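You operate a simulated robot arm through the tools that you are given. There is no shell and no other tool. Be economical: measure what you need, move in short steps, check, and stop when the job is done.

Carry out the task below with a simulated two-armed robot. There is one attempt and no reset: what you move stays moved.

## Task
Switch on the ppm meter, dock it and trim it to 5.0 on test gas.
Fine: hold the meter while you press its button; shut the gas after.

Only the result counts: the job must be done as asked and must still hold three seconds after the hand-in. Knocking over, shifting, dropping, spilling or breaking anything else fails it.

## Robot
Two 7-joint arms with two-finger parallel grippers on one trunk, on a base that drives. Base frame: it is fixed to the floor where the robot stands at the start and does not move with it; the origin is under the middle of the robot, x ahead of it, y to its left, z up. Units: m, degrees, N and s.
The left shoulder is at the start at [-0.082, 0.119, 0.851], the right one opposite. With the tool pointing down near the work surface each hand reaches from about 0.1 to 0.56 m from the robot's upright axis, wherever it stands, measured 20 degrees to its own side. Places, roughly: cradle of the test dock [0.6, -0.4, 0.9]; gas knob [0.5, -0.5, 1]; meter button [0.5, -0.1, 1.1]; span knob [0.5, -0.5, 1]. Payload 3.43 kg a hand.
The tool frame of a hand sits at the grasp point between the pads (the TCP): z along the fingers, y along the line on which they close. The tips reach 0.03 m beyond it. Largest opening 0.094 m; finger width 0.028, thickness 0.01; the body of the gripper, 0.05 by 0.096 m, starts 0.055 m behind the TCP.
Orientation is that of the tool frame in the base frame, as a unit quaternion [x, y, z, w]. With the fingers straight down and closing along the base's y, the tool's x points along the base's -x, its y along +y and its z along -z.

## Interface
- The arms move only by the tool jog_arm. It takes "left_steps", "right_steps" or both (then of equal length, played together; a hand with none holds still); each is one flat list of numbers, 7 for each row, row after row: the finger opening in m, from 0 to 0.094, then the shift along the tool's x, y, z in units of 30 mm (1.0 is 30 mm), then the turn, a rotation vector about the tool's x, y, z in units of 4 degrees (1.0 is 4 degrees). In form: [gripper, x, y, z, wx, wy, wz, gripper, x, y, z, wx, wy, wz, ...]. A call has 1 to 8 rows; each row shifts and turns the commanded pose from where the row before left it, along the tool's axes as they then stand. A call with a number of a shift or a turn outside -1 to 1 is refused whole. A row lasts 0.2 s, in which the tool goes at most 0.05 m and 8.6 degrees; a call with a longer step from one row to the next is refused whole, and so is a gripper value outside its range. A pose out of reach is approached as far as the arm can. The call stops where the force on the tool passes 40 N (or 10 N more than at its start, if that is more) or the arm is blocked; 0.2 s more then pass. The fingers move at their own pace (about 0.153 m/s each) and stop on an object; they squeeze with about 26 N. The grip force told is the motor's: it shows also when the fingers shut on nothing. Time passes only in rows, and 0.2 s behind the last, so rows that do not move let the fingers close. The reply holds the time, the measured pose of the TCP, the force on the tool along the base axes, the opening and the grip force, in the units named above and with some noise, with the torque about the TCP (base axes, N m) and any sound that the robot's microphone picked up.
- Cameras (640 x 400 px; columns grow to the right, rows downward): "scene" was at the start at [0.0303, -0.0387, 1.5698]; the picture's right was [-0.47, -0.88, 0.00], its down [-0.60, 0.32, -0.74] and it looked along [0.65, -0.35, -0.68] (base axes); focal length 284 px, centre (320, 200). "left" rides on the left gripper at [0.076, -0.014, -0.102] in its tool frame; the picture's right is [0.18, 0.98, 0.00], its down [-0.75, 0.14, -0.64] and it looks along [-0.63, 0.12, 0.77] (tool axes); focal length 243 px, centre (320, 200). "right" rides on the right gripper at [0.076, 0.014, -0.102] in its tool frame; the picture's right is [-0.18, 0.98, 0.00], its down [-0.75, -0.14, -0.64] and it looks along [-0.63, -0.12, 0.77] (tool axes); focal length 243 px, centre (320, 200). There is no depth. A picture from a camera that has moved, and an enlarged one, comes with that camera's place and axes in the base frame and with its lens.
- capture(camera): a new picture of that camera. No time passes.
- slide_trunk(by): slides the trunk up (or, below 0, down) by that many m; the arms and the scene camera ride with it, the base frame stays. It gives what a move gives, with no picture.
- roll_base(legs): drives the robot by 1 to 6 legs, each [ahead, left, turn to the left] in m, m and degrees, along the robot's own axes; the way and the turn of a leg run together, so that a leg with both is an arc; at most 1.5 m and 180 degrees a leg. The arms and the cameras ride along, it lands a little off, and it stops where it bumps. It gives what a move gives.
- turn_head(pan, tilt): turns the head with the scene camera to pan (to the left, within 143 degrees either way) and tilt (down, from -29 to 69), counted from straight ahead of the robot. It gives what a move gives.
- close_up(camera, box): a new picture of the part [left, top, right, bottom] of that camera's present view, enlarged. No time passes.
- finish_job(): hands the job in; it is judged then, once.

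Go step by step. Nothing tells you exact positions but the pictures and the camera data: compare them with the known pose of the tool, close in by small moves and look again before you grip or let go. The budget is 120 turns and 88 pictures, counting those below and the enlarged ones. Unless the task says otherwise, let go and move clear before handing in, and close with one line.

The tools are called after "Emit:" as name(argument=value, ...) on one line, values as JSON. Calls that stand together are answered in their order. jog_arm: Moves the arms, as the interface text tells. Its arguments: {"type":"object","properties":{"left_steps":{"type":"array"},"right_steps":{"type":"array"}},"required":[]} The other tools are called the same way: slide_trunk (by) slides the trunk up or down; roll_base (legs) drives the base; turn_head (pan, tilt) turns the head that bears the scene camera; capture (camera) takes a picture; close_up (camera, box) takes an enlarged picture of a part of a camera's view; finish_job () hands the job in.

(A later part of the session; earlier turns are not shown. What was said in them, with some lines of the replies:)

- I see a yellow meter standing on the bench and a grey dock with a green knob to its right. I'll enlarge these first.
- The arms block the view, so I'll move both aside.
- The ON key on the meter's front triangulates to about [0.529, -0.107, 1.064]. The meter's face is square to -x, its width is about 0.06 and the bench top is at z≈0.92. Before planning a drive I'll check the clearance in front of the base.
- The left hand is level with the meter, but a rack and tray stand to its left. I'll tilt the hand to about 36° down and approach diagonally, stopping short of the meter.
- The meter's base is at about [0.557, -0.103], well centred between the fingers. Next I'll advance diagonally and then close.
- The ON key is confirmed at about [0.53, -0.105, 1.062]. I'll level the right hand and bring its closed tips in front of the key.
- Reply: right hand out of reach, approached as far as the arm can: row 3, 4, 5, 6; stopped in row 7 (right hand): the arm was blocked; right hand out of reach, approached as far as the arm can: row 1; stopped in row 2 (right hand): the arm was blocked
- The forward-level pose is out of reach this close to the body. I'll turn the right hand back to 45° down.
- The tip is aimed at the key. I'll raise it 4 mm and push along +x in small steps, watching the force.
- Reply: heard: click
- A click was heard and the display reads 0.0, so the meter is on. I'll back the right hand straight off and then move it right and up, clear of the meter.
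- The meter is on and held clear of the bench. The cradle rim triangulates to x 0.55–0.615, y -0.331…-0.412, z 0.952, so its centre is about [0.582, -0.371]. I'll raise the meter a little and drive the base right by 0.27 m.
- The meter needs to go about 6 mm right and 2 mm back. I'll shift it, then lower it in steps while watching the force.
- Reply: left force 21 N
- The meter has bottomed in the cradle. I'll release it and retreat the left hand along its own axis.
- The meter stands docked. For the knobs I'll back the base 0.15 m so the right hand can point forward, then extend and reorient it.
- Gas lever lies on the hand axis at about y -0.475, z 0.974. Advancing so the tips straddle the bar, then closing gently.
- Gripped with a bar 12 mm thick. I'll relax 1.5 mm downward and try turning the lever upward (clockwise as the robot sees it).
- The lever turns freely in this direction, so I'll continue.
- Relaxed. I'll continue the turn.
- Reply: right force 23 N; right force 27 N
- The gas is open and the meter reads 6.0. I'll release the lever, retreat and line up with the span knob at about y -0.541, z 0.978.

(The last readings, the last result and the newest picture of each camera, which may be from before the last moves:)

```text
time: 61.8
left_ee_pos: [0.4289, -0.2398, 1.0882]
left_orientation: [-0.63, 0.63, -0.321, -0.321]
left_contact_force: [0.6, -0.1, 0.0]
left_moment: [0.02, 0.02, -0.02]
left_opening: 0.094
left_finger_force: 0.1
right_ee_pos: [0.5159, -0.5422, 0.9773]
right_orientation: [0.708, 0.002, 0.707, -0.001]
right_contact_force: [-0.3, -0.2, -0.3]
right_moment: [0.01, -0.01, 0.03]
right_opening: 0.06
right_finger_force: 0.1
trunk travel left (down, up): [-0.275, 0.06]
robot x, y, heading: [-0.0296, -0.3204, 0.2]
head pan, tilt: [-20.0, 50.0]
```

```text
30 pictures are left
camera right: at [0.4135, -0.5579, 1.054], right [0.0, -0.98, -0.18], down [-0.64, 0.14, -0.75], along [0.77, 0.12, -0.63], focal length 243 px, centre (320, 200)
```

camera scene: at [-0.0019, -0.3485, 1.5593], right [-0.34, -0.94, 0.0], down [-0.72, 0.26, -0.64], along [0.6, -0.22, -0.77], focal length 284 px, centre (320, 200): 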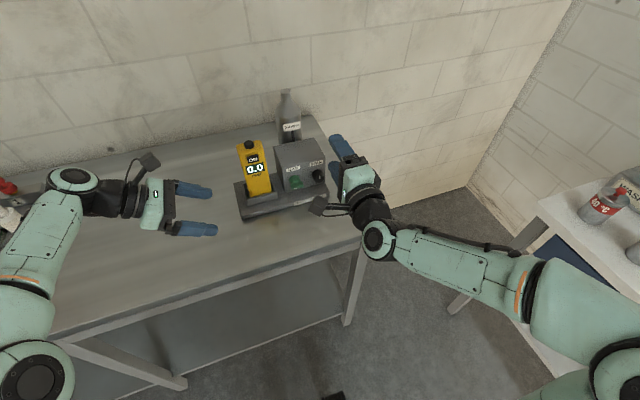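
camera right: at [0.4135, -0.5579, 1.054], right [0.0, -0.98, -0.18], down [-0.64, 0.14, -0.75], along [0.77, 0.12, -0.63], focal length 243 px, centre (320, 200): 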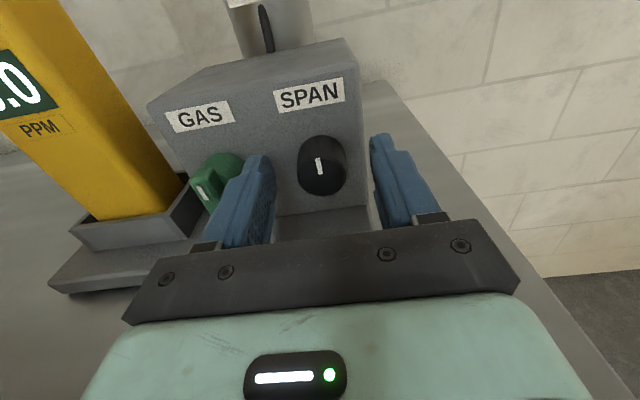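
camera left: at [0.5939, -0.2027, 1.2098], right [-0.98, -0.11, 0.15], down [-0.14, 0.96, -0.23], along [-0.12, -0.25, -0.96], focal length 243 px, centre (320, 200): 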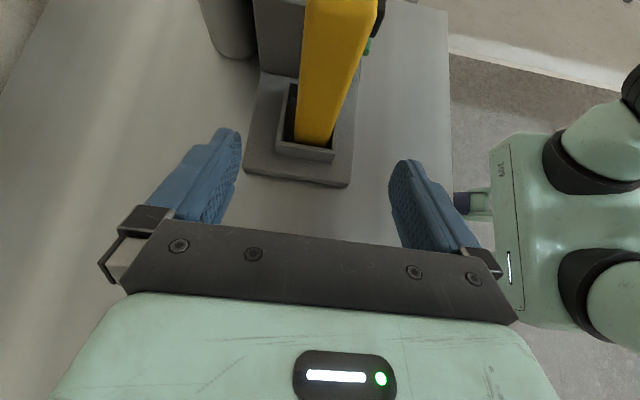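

Emit:
jog_arm(right_steps=[0.06, 0, 0, 0.17, 0, 0, 0, 0.0, 0, 0, 0, 0, 0, 0, 0.0, 0, 0, 0, 0, 0, 0, 0.0, 0, 0, 0, 0, 0, 0])

Emit:
capture(camera="right")

Emit:
close_up(camera="scene", box=[230, 120, 350, 220])

```text
time: 62.8
left_ee_pos: [0.4277, -0.2395, 1.088]
left_orientation: [-0.63, 0.63, -0.321, -0.321]
left_contact_force: [-0.5, 0.0, 0.0]
left_moment: [-0.01, 0.02, -0.04]
left_opening: 0.0938
left_finger_force: 0.1
right_ee_pos: [0.5214, -0.5429, 0.9764]
right_orientation: [0.708, 0.002, 0.706, -0.001]
right_contact_force: [0.2, 0.3, -1.5]
right_moment: [0.0, 0.09, 0.04]
right_opening: 0.0306
right_finger_force: 45.1
trunk travel left (down, up): [-0.275, 0.06]
robot x, y, heading: [-0.0317, -0.3187, 0.4]
head pan, tilt: [-20.0, 50.0]
```

```text
29 pictures are left
camera right: at [0.4187, -0.5581, 1.0537], right [0.0, -0.98, -0.18], down [-0.64, 0.14, -0.75], along [0.76, 0.12, -0.63], focal length 243 px, centre (320, 200)
```

right: 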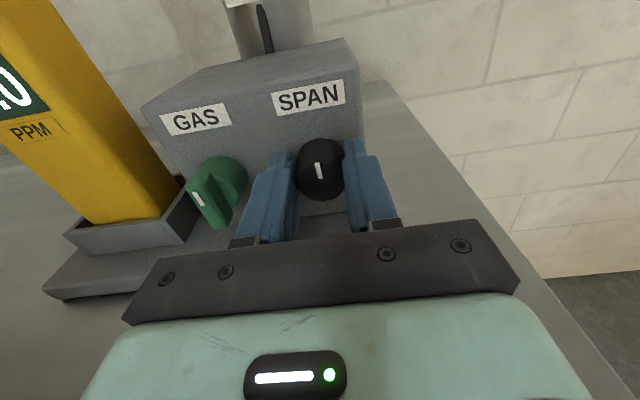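

```text
4.00 times, centred on (290, 170) of scene
camera zoom: at [-0.0018, -0.3486, 1.5593], right [-0.34, -0.94, 0.0], down [-0.72, 0.26, -0.64], along [0.6, -0.22, -0.77], focal length 1134 px, centre (440, 320)
```

zoom: 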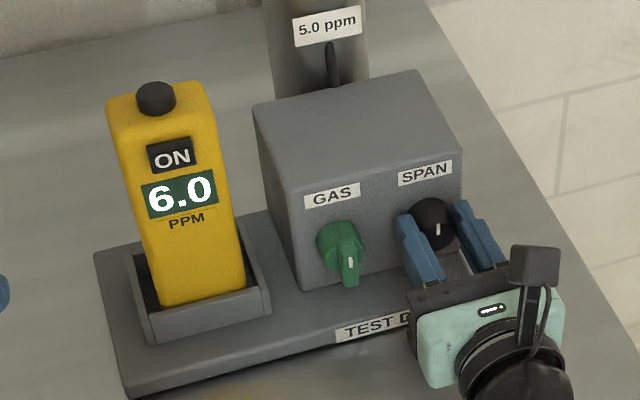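

Gripped well. I'll turn counter-clockwise 12° and read the display.

Emit:
jog_arm(right_steps=[0.0, 0, 0, 0, 0, 0, -1, 0.0, 0, 0, 0, 0, 0, -1, 0.0, 0, 0, 0, 0, 0, -1, 0.0, 0, 0, 0, 0, 0, 0, 0.0, 0, 0, 0, 0, 0, 0])

Emit:
close_up(camera="scene", box=[230, 120, 350, 220])

```text
time: 64.0
left_ee_pos: [0.4293, -0.239, 1.0887]
left_orientation: [-0.629, 0.631, -0.321, -0.322]
left_contact_force: [-0.6, -0.1, -0.3]
left_moment: [0.0, -0.02, 0.01]
left_opening: 0.0941
left_finger_force: 0.1
right_ee_pos: [0.5198, -0.5416, 0.9776]
right_orientation: [0.704, 0.076, 0.702, 0.074]
right_contact_force: [-3.8, 2.2, -6.4]
right_moment: [0.02, 0.61, 0.03]
right_opening: 0.0307
right_finger_force: 44.8
trunk travel left (down, up): [-0.275, 0.06]
robot x, y, heading: [-0.0297, -0.3227, -0.2]
head pan, tilt: [-20.0, 50.0]
```

```text
4.00 times, centred on (290, 170) of scene
camera zoom: at [-0.002, -0.3484, 1.5593], right [-0.34, -0.94, 0.0], down [-0.72, 0.26, -0.64], along [0.6, -0.22, -0.77], focal length 1134 px, centre (440, 320)
```

zoom: 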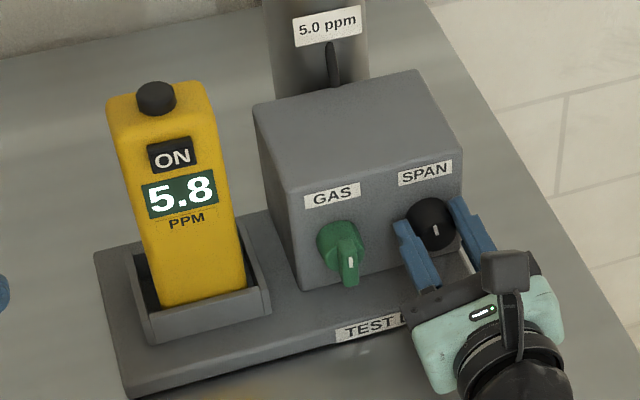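

Reading is down to 5.8, so the direction is right. I'll go 28° more.

Emit:
jog_arm(right_steps=[0.0, 0, 0, 0, 0, 0, -1, 0.0, 0, 0, 0, 0, 0, -1, 0.0, 0, 0, 0, 0, 0, -1, 0.0, 0, 0, 0, 0, 0, -1, 0.0, 0, 0, 0, 0, 0, -1, 0.0, 0, 0, 0, 0, 0, -1, 0.0, 0, 0, 0, 0, 0, -1, 0.0, 0, 0, 0, 0, 0, 0])

Emit:
close_up(camera="scene", box=[230, 120, 350, 220])

```text
time: 65.8
left_ee_pos: [0.4287, -0.2381, 1.0882]
left_orientation: [-0.63, 0.631, -0.32, -0.321]
left_contact_force: [0.0, 0.3, 0.8]
left_moment: [0.01, -0.01, 0.02]
left_opening: 0.0938
left_finger_force: 0.1
right_ee_pos: [0.5214, -0.5408, 0.9771]
right_orientation: [0.666, 0.246, 0.663, 0.238]
right_contact_force: [-5.2, 13.6, -12.3]
right_moment: [0.1, 0.9, -0.19]
right_opening: 0.0309
right_finger_force: 44.5
trunk travel left (down, up): [-0.275, 0.06]
robot x, y, heading: [-0.0336, -0.3207, -0.0]
head pan, tilt: [-20.0, 50.0]
```

```text
4.00 times, centred on (290, 170) of scene
camera zoom: at [-0.0013, -0.347, 1.5593], right [-0.34, -0.94, 0.0], down [-0.72, 0.26, -0.64], along [0.6, -0.22, -0.77], focal length 1134 px, centre (440, 320)
```

zoom: 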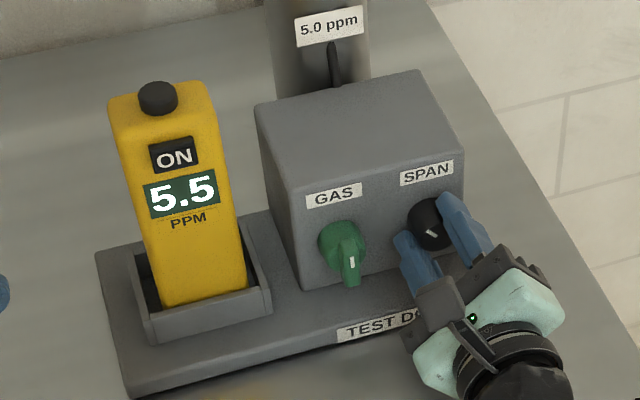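

Emit:
jog_arm(right_steps=[0.0, 0, -0.07, 0, 0, 0, 0, 0.0, 0, 0, 0, 0, 0, -1, 0.0, 0, 0, 0, 0, 0, -1, 0.0, 0, 0, 0, 0, 0, -1, 0.0, 0, 0, 0, 0, 0, -1, 0.0, 0, 0, 0, 0, 0, -1, 0.0, 0, 0, 0, 0, 0, 0])

Emit:
close_up(camera="scene", box=[230, 120, 350, 220])

```text
time: 67.4
left_ee_pos: [0.4299, -0.2381, 1.088]
left_orientation: [0.63, -0.63, 0.321, 0.321]
left_contact_force: [0.0, -1.0, 0.2]
left_moment: [-0.01, -0.04, 0.01]
left_opening: 0.0943
left_finger_force: 0.0
right_ee_pos: [0.5206, -0.5389, 0.9748]
right_orientation: [0.613, 0.358, 0.611, 0.351]
right_contact_force: [-5.1, 11.6, -15.7]
right_moment: [0.13, 0.69, -0.16]
right_opening: 0.0309
right_finger_force: 45.0
trunk travel left (down, up): [-0.275, 0.06]
robot x, y, heading: [-0.0326, -0.3245, -0.1]
head pan, tilt: [-20.0, 50.0]
```

```text
4.00 times, centred on (290, 170) of scene
camera zoom: at [-0.0013, -0.3474, 1.5593], right [-0.34, -0.94, 0.0], down [-0.72, 0.26, -0.64], along [0.6, -0.22, -0.77], focal length 1134 px, centre (440, 320)
```

zoom: 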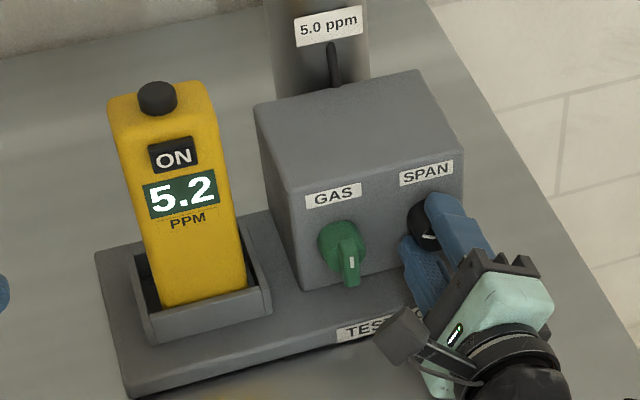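

Emit:
jog_arm(right_steps=[0.0, 0, 0, 0, 0, 0, -1, 0.0, 0, 0, 0, 0, 0, -1, 0.0, 0, 0, 0, 0, 0, -1, 0.0, 0, 0, 0, 0, 0, 0, 0.0, 0, 0, 0, 0, 0, 0])

Emit:
close_up(camera="scene", box=[230, 120, 350, 220])

```text
time: 68.6
left_ee_pos: [0.4288, -0.2387, 1.0876]
left_orientation: [0.63, -0.63, 0.321, 0.32]
left_contact_force: [0.0, -0.4, 0.1]
left_moment: [0.0, -0.02, -0.02]
left_opening: 0.0942
left_finger_force: 0.1
right_ee_pos: [0.521, -0.539, 0.9744]
right_orientation: [0.574, 0.42, 0.57, 0.412]
right_contact_force: [-6.8, 11.7, -17.9]
right_moment: [0.14, 0.65, -0.24]
right_opening: 0.0309
right_finger_force: 45.1
trunk travel left (down, up): [-0.275, 0.06]
robot x, y, heading: [-0.0313, -0.3261, 0.1]
head pan, tilt: [-20.0, 50.0]
```

```text
4.00 times, centred on (290, 170) of scene
camera zoom: at [-0.0012, -0.3473, 1.5593], right [-0.34, -0.94, 0.0], down [-0.72, 0.26, -0.64], along [0.6, -0.22, -0.77], focal length 1134 px, centre (440, 320)
```

zoom: 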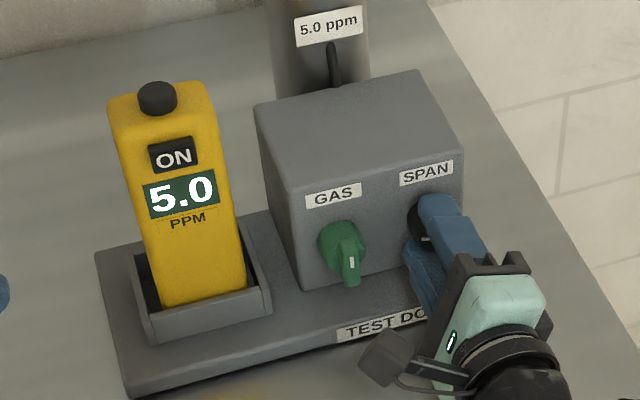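

It reads 5.0. I'll nudge 1° further to centre it, relax the side force, and check.

Emit:
jog_arm(right_steps=[0.0, 0.027, -0.08, 0, 0, 0, -0.25, 0.0, 0, 0, 0, 0, 0, 0, 0.0, 0, 0, 0, 0, 0, 0])

Emit:
jog_arm(right_steps=[0.045, 0, 0, 0, 0, 0, 0, 0.045, 0, 0, 0, 0, 0, 0, 0.045, 0, 0, 0, 0, 0, 0])

Emit:
close_up(camera="scene", box=[230, 120, 350, 220])

```text
time: 69.4
left_ee_pos: [0.4282, -0.2376, 1.0877]
left_orientation: [-0.629, 0.631, -0.32, -0.321]
left_contact_force: [-0.2, 0.7, -0.4]
left_moment: [0.0, 0.0, 0.0]
left_opening: 0.0941
left_finger_force: 0.1
right_ee_pos: [0.5204, -0.5373, 0.9739]
right_orientation: [0.568, 0.423, 0.568, 0.419]
right_contact_force: [-8.0, 6.2, -12.1]
right_moment: [0.04, 0.21, 1.26]
right_opening: 0.0309
right_finger_force: 44.9
trunk travel left (down, up): [-0.275, 0.06]
robot x, y, heading: [-0.0311, -0.3228, 0.1]
head pan, tilt: [-20.0, 50.0]
```

```text
time: 70.2
left_ee_pos: [0.4282, -0.2398, 1.089]
left_orientation: [-0.63, 0.63, -0.321, -0.321]
left_contact_force: [-0.2, 0.1, 0.3]
left_moment: [-0.04, 0.01, -0.03]
left_opening: 0.0941
left_finger_force: 0.1
right_ee_pos: [0.5218, -0.5394, 0.9745]
right_orientation: [0.568, 0.422, 0.567, 0.42]
right_contact_force: [0.1, 0.0, 0.0]
right_moment: [0.0, -0.04, 0.01]
right_opening: 0.0448
right_finger_force: 0.0
trunk travel left (down, up): [-0.275, 0.06]
robot x, y, heading: [-0.0311, -0.3196, -0.3]
head pan, tilt: [-20.0, 50.0]
```

```text
4.00 times, centred on (290, 170) of scene
camera zoom: at [-0.002, -0.3486, 1.5593], right [-0.34, -0.94, 0.0], down [-0.72, 0.26, -0.64], along [0.6, -0.22, -0.77], focal length 1134 px, centre (440, 320)
```

zoom: 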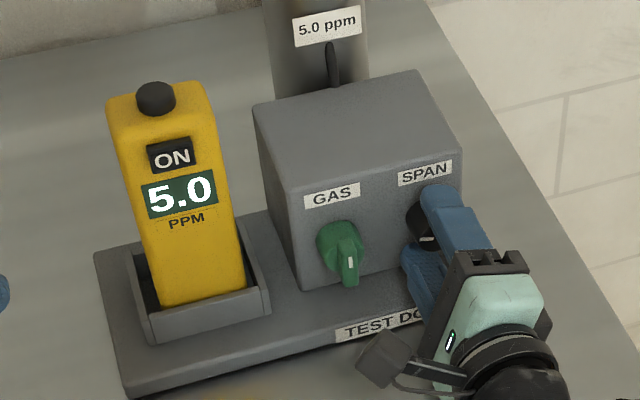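

The reading holds at 5.0 with the knob released. I'll retreat, roll the hand back to vertical-lever orientation and return to the gas lever.

Emit:
jog_arm(right_steps=[0.045, 0, 0, -0.9, 0, 0, 0, 0.045, 0, 0, -0.9, 0, 0, 0, 0.045, 0, 0, -0.9, 0, 0, 0, 0.04, 0, 0, 0, 0, 0, 1, 0.04, 0, 0, 0, 0, 0, 1, 0.04, 0, 0, 0, 0, 0, 1, 0.04, 0, 0, 0, 0, 0, 1, 0.04, 0, 0, 0, 0, 0, 1])

Emit:
jog_arm(right_steps=[0.04, 0, 0, 0, 0, 0, 1, 0.04, 0, 0, 0, 0, 0, 1, 0.04, 0, 0, 0, 0, 0, 1, 0.04, 0, 0, 0, 0, 0, 1, 0.04, 0, 0, 0, 0, 0, 1, 0.04, 0, 0, 0, 0, 0, 1, 0.04, 0, 0, 0, 0, 0, 1, 0.04, 0, 0, 0, 0, 0, 1])

Emit:
jog_arm(right_steps=[0.04, 0, 0, 0, 0, 0, 1, 0.04, 0, 0, 0, 0, 0, 1, 0.04, 0, 0, 0, 0, 0, 1, 0.04, 0, 0, 0, 0, 0, 1, 0.04, 0, 0, 0, 0, 0, 1, 0.04, 0, -0.7, 0, 0, 0, 0.3, 0.04, 0, -0.7, 0, 0, 0, 0, 0.04, -0.05, -0.7, 0, 0, 0, 0])

Emit:
capture(camera="right")

```text
time: 72.0
left_ee_pos: [0.4281, -0.2384, 1.0882]
left_orientation: [-0.629, 0.631, -0.32, -0.321]
left_contact_force: [1.4, -0.6, -0.8]
left_moment: [0.0, 0.01, 0.04]
left_opening: 0.0939
left_finger_force: 0.0
right_ee_pos: [0.4399, -0.5375, 0.974]
right_orientation: [0.634, 0.316, 0.632, 0.315]
right_contact_force: [-0.6, 0.8, 0.1]
right_moment: [0.01, 0.02, 0.0]
right_opening: 0.0398
right_finger_force: 0.1
trunk travel left (down, up): [-0.275, 0.06]
robot x, y, heading: [-0.0326, -0.3231, -0.2]
head pan, tilt: [-20.0, 50.0]
```

```text
time: 73.8
left_ee_pos: [0.4294, -0.2388, 1.0885]
left_orientation: [-0.629, 0.631, -0.32, -0.322]
left_contact_force: [0.0, 0.0, 0.0]
left_moment: [0.0, -0.02, 0.01]
left_opening: 0.0941
left_finger_force: 0.1
right_ee_pos: [0.4395, -0.538, 0.9759]
right_orientation: [0.696, 0.129, 0.695, 0.128]
right_contact_force: [0.2, -0.3, 0.2]
right_moment: [-0.01, -0.03, -0.02]
right_opening: 0.0398
right_finger_force: 0.1
trunk travel left (down, up): [-0.275, 0.06]
robot x, y, heading: [-0.0302, -0.3228, -0.2]
head pan, tilt: [-20.0, 50.0]
```

```text
time: 75.6
left_ee_pos: [0.4284, -0.2381, 1.0883]
left_orientation: [-0.629, 0.631, -0.321, -0.322]
left_contact_force: [0.5, 0.5, -0.1]
left_moment: [0.0, -0.02, 0.0]
left_opening: 0.0942
left_finger_force: 0.0
right_ee_pos: [0.441, -0.4751, 0.9733]
right_orientation: [0.708, 0.0, 0.706, -0.002]
right_contact_force: [0.6, -0.1, 0.6]
right_moment: [0.01, 0.01, 0.0]
right_opening: 0.0402
right_finger_force: 0.1
trunk travel left (down, up): [-0.275, 0.06]
robot x, y, heading: [-0.0291, -0.3249, -0.0]
head pan, tilt: [-20.0, 50.0]
```

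```text
22 pictures are left
camera right: at [0.338, -0.4907, 1.0497], right [0.0, -0.98, -0.19], down [-0.64, 0.14, -0.75], along [0.76, 0.12, -0.63], focal length 243 px, centre (320, 200)
```

right: 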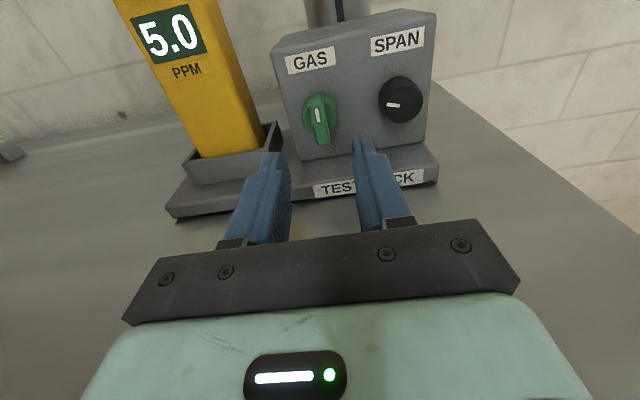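

Aligned with the lever. I'll advance, close on it and turn it back.

Emit:
jog_arm(right_steps=[0.04, 0, 0, 0.8, 0, 0, 0, 0.04, 0, 0, 0.8, 0, 0, 0, 0.04, 0, 0, 0.53, 0, 0, 0, 0.04, 0, 0, 0, 0, 0, 0, 0.0, 0, 0, 0, 0, 0, 0, 0.0, 0, 0, 0, 0, 0, 0, 0.0, 0, 0, 0, 0, 0, 0])

Emit:
capture(camera="right")

```text
time: 77.2
left_ee_pos: [0.4275, -0.2383, 1.0877]
left_orientation: [0.63, -0.63, 0.321, 0.321]
left_contact_force: [-0.8, 1.3, -0.2]
left_moment: [-0.01, -0.02, 0.01]
left_opening: 0.0942
left_finger_force: 0.0
right_ee_pos: [0.5033, -0.4763, 0.9736]
right_orientation: [0.708, 0.0, 0.706, -0.002]
right_contact_force: [2.5, 5.3, 1.0]
right_moment: [-0.1, 0.12, 0.06]
right_opening: 0.0121
right_finger_force: 45.4
trunk travel left (down, up): [-0.275, 0.06]
robot x, y, heading: [-0.0299, -0.324, -0.1]
head pan, tilt: [-20.0, 50.0]
```

```text
21 pictures are left
camera right: at [0.4016, -0.4905, 1.0497], right [0.0, -0.98, -0.19], down [-0.64, 0.14, -0.75], along [0.77, 0.12, -0.63], focal length 243 px, centre (320, 200)
```

right: 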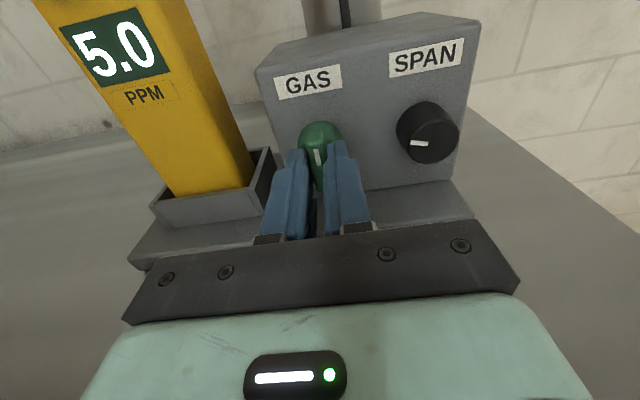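

Emit:
jog_arm(right_steps=[0.0, 0, 0, 0, 0, 0, -1, 0.0, 0, 0, 0, 0, 0, -1, 0.0, 0, 0, 0, 0, 0, -1, 0.0, 0, 0, 0, 0, 0, -1, 0.0, 0, 0, 0, 0, 0, -1, 0.0, 0, 0, 0, 0, 0, -1, 0.0, 0, 0, 0, 0, 0, -1, 0.0, 0, 0, 0, 0, 0, -1])

Emit:
jog_arm(right_steps=[0.0, 0, 0, 0, 0, 0, -1, 0.0, 0, 0, 0, 0, 0, -1, 0.0, 0, 0, 0, 0, 0, -1, 0.0, 0, 0, 0, 0, 0, -1, 0.0, 0, 0, 0, 0, 0, -1, 0.0, 0, 0, 0, 0, 0, -1, 0.0, 0, 0, 0, 0, 0, -1, 0.0, 0, 0, 0, 0, 0, -1])

Emit:
jog_arm(right_steps=[0.0, 0, 0, 0, 0, 0, -1, 0.0, 0, 0, 0, 0, 0, -1, 0.0, 0, 0, 0, 0, 0, -1, 0.0, 0, 0, 0, 0, 0, -1, 0.0, 0, 0, 0, 0, 0, -1, 0.0, 0, 0, 0, 0, 0, -1, 0.0, 0, 0, 0, 0, 0, -0.5, 0.0, 0, 0, 0, 0, 0, 0])

Emit:
close_up(camera="scene", box=[230, 120, 350, 220])

```text
time: 79.0
left_ee_pos: [0.4276, -0.2375, 1.0883]
left_orientation: [-0.63, 0.63, -0.321, -0.321]
left_contact_force: [-0.1, 0.7, 0.2]
left_moment: [0.0, -0.02, 0.02]
left_opening: 0.0939
left_finger_force: 0.0
right_ee_pos: [0.5034, -0.474, 0.9732]
right_orientation: [0.68, 0.196, 0.679, 0.195]
right_contact_force: [-1.5, 10.1, 6.8]
right_moment: [0.04, 0.78, -0.49]
right_opening: 0.0116
right_finger_force: 44.4
trunk travel left (down, up): [-0.275, 0.06]
robot x, y, heading: [-0.0303, -0.3207, -0.4]
head pan, tilt: [-20.0, 50.0]
```

```text
time: 80.8
left_ee_pos: [0.4283, -0.2371, 1.088]
left_orientation: [-0.629, 0.631, -0.321, -0.322]
left_contact_force: [0.2, -0.1, 0.2]
left_moment: [-0.01, 0.01, 0.02]
left_opening: 0.0939
left_finger_force: 0.0
right_ee_pos: [0.5026, -0.4746, 0.972]
right_orientation: [0.6, 0.376, 0.6, 0.372]
right_contact_force: [-0.2, 14.3, 1.9]
right_moment: [-0.01, -0.11, 0.07]
right_opening: 0.0121
right_finger_force: 45.2
trunk travel left (down, up): [-0.275, 0.06]
robot x, y, heading: [-0.0278, -0.3204, 0.0]
head pan, tilt: [-20.0, 50.0]
```

```text
time: 82.6
left_ee_pos: [0.4283, -0.2374, 1.0881]
left_orientation: [-0.629, 0.631, -0.321, -0.322]
left_contact_force: [-0.1, 0.4, -0.3]
left_moment: [0.0, -0.02, 0.01]
left_opening: 0.0942
left_finger_force: 0.0
right_ee_pos: [0.5029, -0.4735, 0.9718]
right_orientation: [0.5, 0.502, 0.5, 0.498]
right_contact_force: [-3.4, 19.7, -5.3]
right_moment: [0.01, 0.02, -0.23]
right_opening: 0.0121
right_finger_force: 45.1
trunk travel left (down, up): [-0.275, 0.06]
robot x, y, heading: [-0.0299, -0.3255, -0.2]
head pan, tilt: [-20.0, 50.0]
```

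```text
4.00 times, centred on (290, 170) of scene
camera zoom: at [-0.0021, -0.3456, 1.5593], right [-0.34, -0.94, 0.0], down [-0.72, 0.26, -0.64], along [0.6, -0.22, -0.77], focal length 1134 px, centre (440, 320)
```

zoom: 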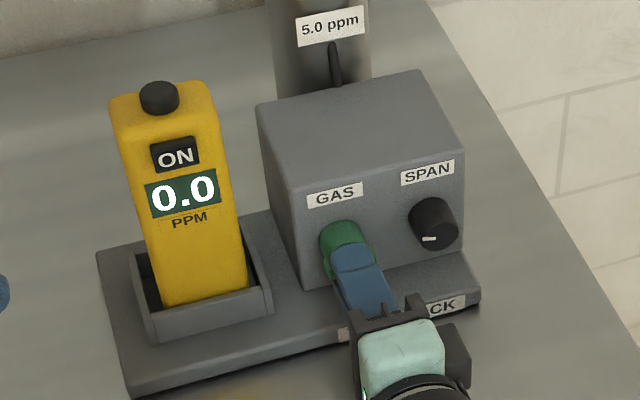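

The gas is shut and the display reads 0.0. I'll relax the side load, nudge to the stop, release and retreat.

Emit:
jog_arm(right_steps=[0.0, 0.07, 0, 0, 0, 0, -0.4, 0.0, 0, 0, 0, 0, 0, 0, 0.0, 0, 0, 0, 0, 0, 0])

Emit:
jog_arm(right_steps=[0.04, 0, 0, 0, 0, 0, 0, 0.04, 0, 0, 0, 0, 0, 0, 0.04, 0, 0, -0.7, 0, 0, 0, 0.04, 0, 0, -0.9, 0, 0, 0, 0.04, 0, 0.5, -0.9, 0, 0, 0, 0.04, 0, 1, -0.5, 0, 0, 0, 0.04, 0, 1, 0, 0, 0, 0, 0.04, 0, 1, 0, 0, 0, 0])

Emit:
close_up(camera="scene", box=[230, 120, 350, 220])

Emit:
capture(camera="scene")

```text
time: 83.4
left_ee_pos: [0.4288, -0.2372, 1.0878]
left_orientation: [0.631, -0.629, 0.322, 0.32]
left_contact_force: [0.1, 0.4, 0.4]
left_moment: [0.02, -0.01, 0.0]
left_opening: 0.0942
left_finger_force: 0.2
right_ee_pos: [0.5037, -0.4735, 0.9716]
right_orientation: [0.494, 0.508, 0.493, 0.505]
right_contact_force: [-5.4, 13.3, -6.7]
right_moment: [1.26, -0.17, 0.95]
right_opening: 0.0119
right_finger_force: 44.5
trunk travel left (down, up): [-0.275, 0.06]
robot x, y, heading: [-0.0345, -0.3218, 0.0]
head pan, tilt: [-20.0, 50.0]
```

```text
time: 85.2
left_ee_pos: [0.4284, -0.2385, 1.0885]
left_orientation: [-0.63, 0.63, -0.321, -0.32]
left_contact_force: [0.8, -0.3, 0.3]
left_moment: [-0.01, -0.01, 0.01]
left_opening: 0.094
left_finger_force: 0.0
right_ee_pos: [0.4137, -0.4726, 1.0787]
right_orientation: [0.494, 0.508, 0.493, 0.506]
right_contact_force: [-0.8, 0.4, 0.0]
right_moment: [-0.05, 0.01, 0.03]
right_opening: 0.0402
right_finger_force: 0.0
trunk travel left (down, up): [-0.275, 0.06]
robot x, y, heading: [-0.0311, -0.3224, -0.1]
head pan, tilt: [-20.0, 50.0]
```

```text
4.00 times, centred on (290, 170) of scene
camera zoom: at [-0.0026, -0.3484, 1.5593], right [-0.34, -0.94, 0.0], down [-0.72, 0.26, -0.64], along [0.6, -0.22, -0.77], focal length 1134 px, centre (440, 320)
```

zoom: 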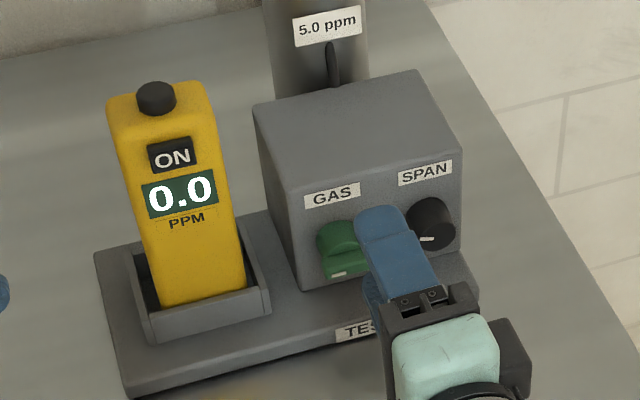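

```text
18 pictures are left
camera scene: at [-0.0026, -0.3484, 1.5593], right [-0.34, -0.94, 0.0], down [-0.72, 0.26, -0.64], along [0.6, -0.22, -0.77], focal length 284 px, centre (320, 200)
```

scene: 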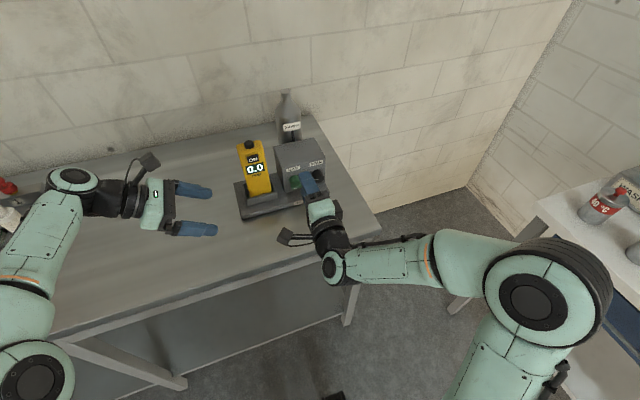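

The gas lever is back in its closed position against the stop. The meter is on and docked, the span setting is kept, and both hands are clear, so I'm handing in.

Emit:
finish_job()

```text
The job is handed in.
```

I switched on the meter while holding it, docked it and trimmed it to 5.0 on the test gas. I then shut the gas, and the display went back to 0.0.
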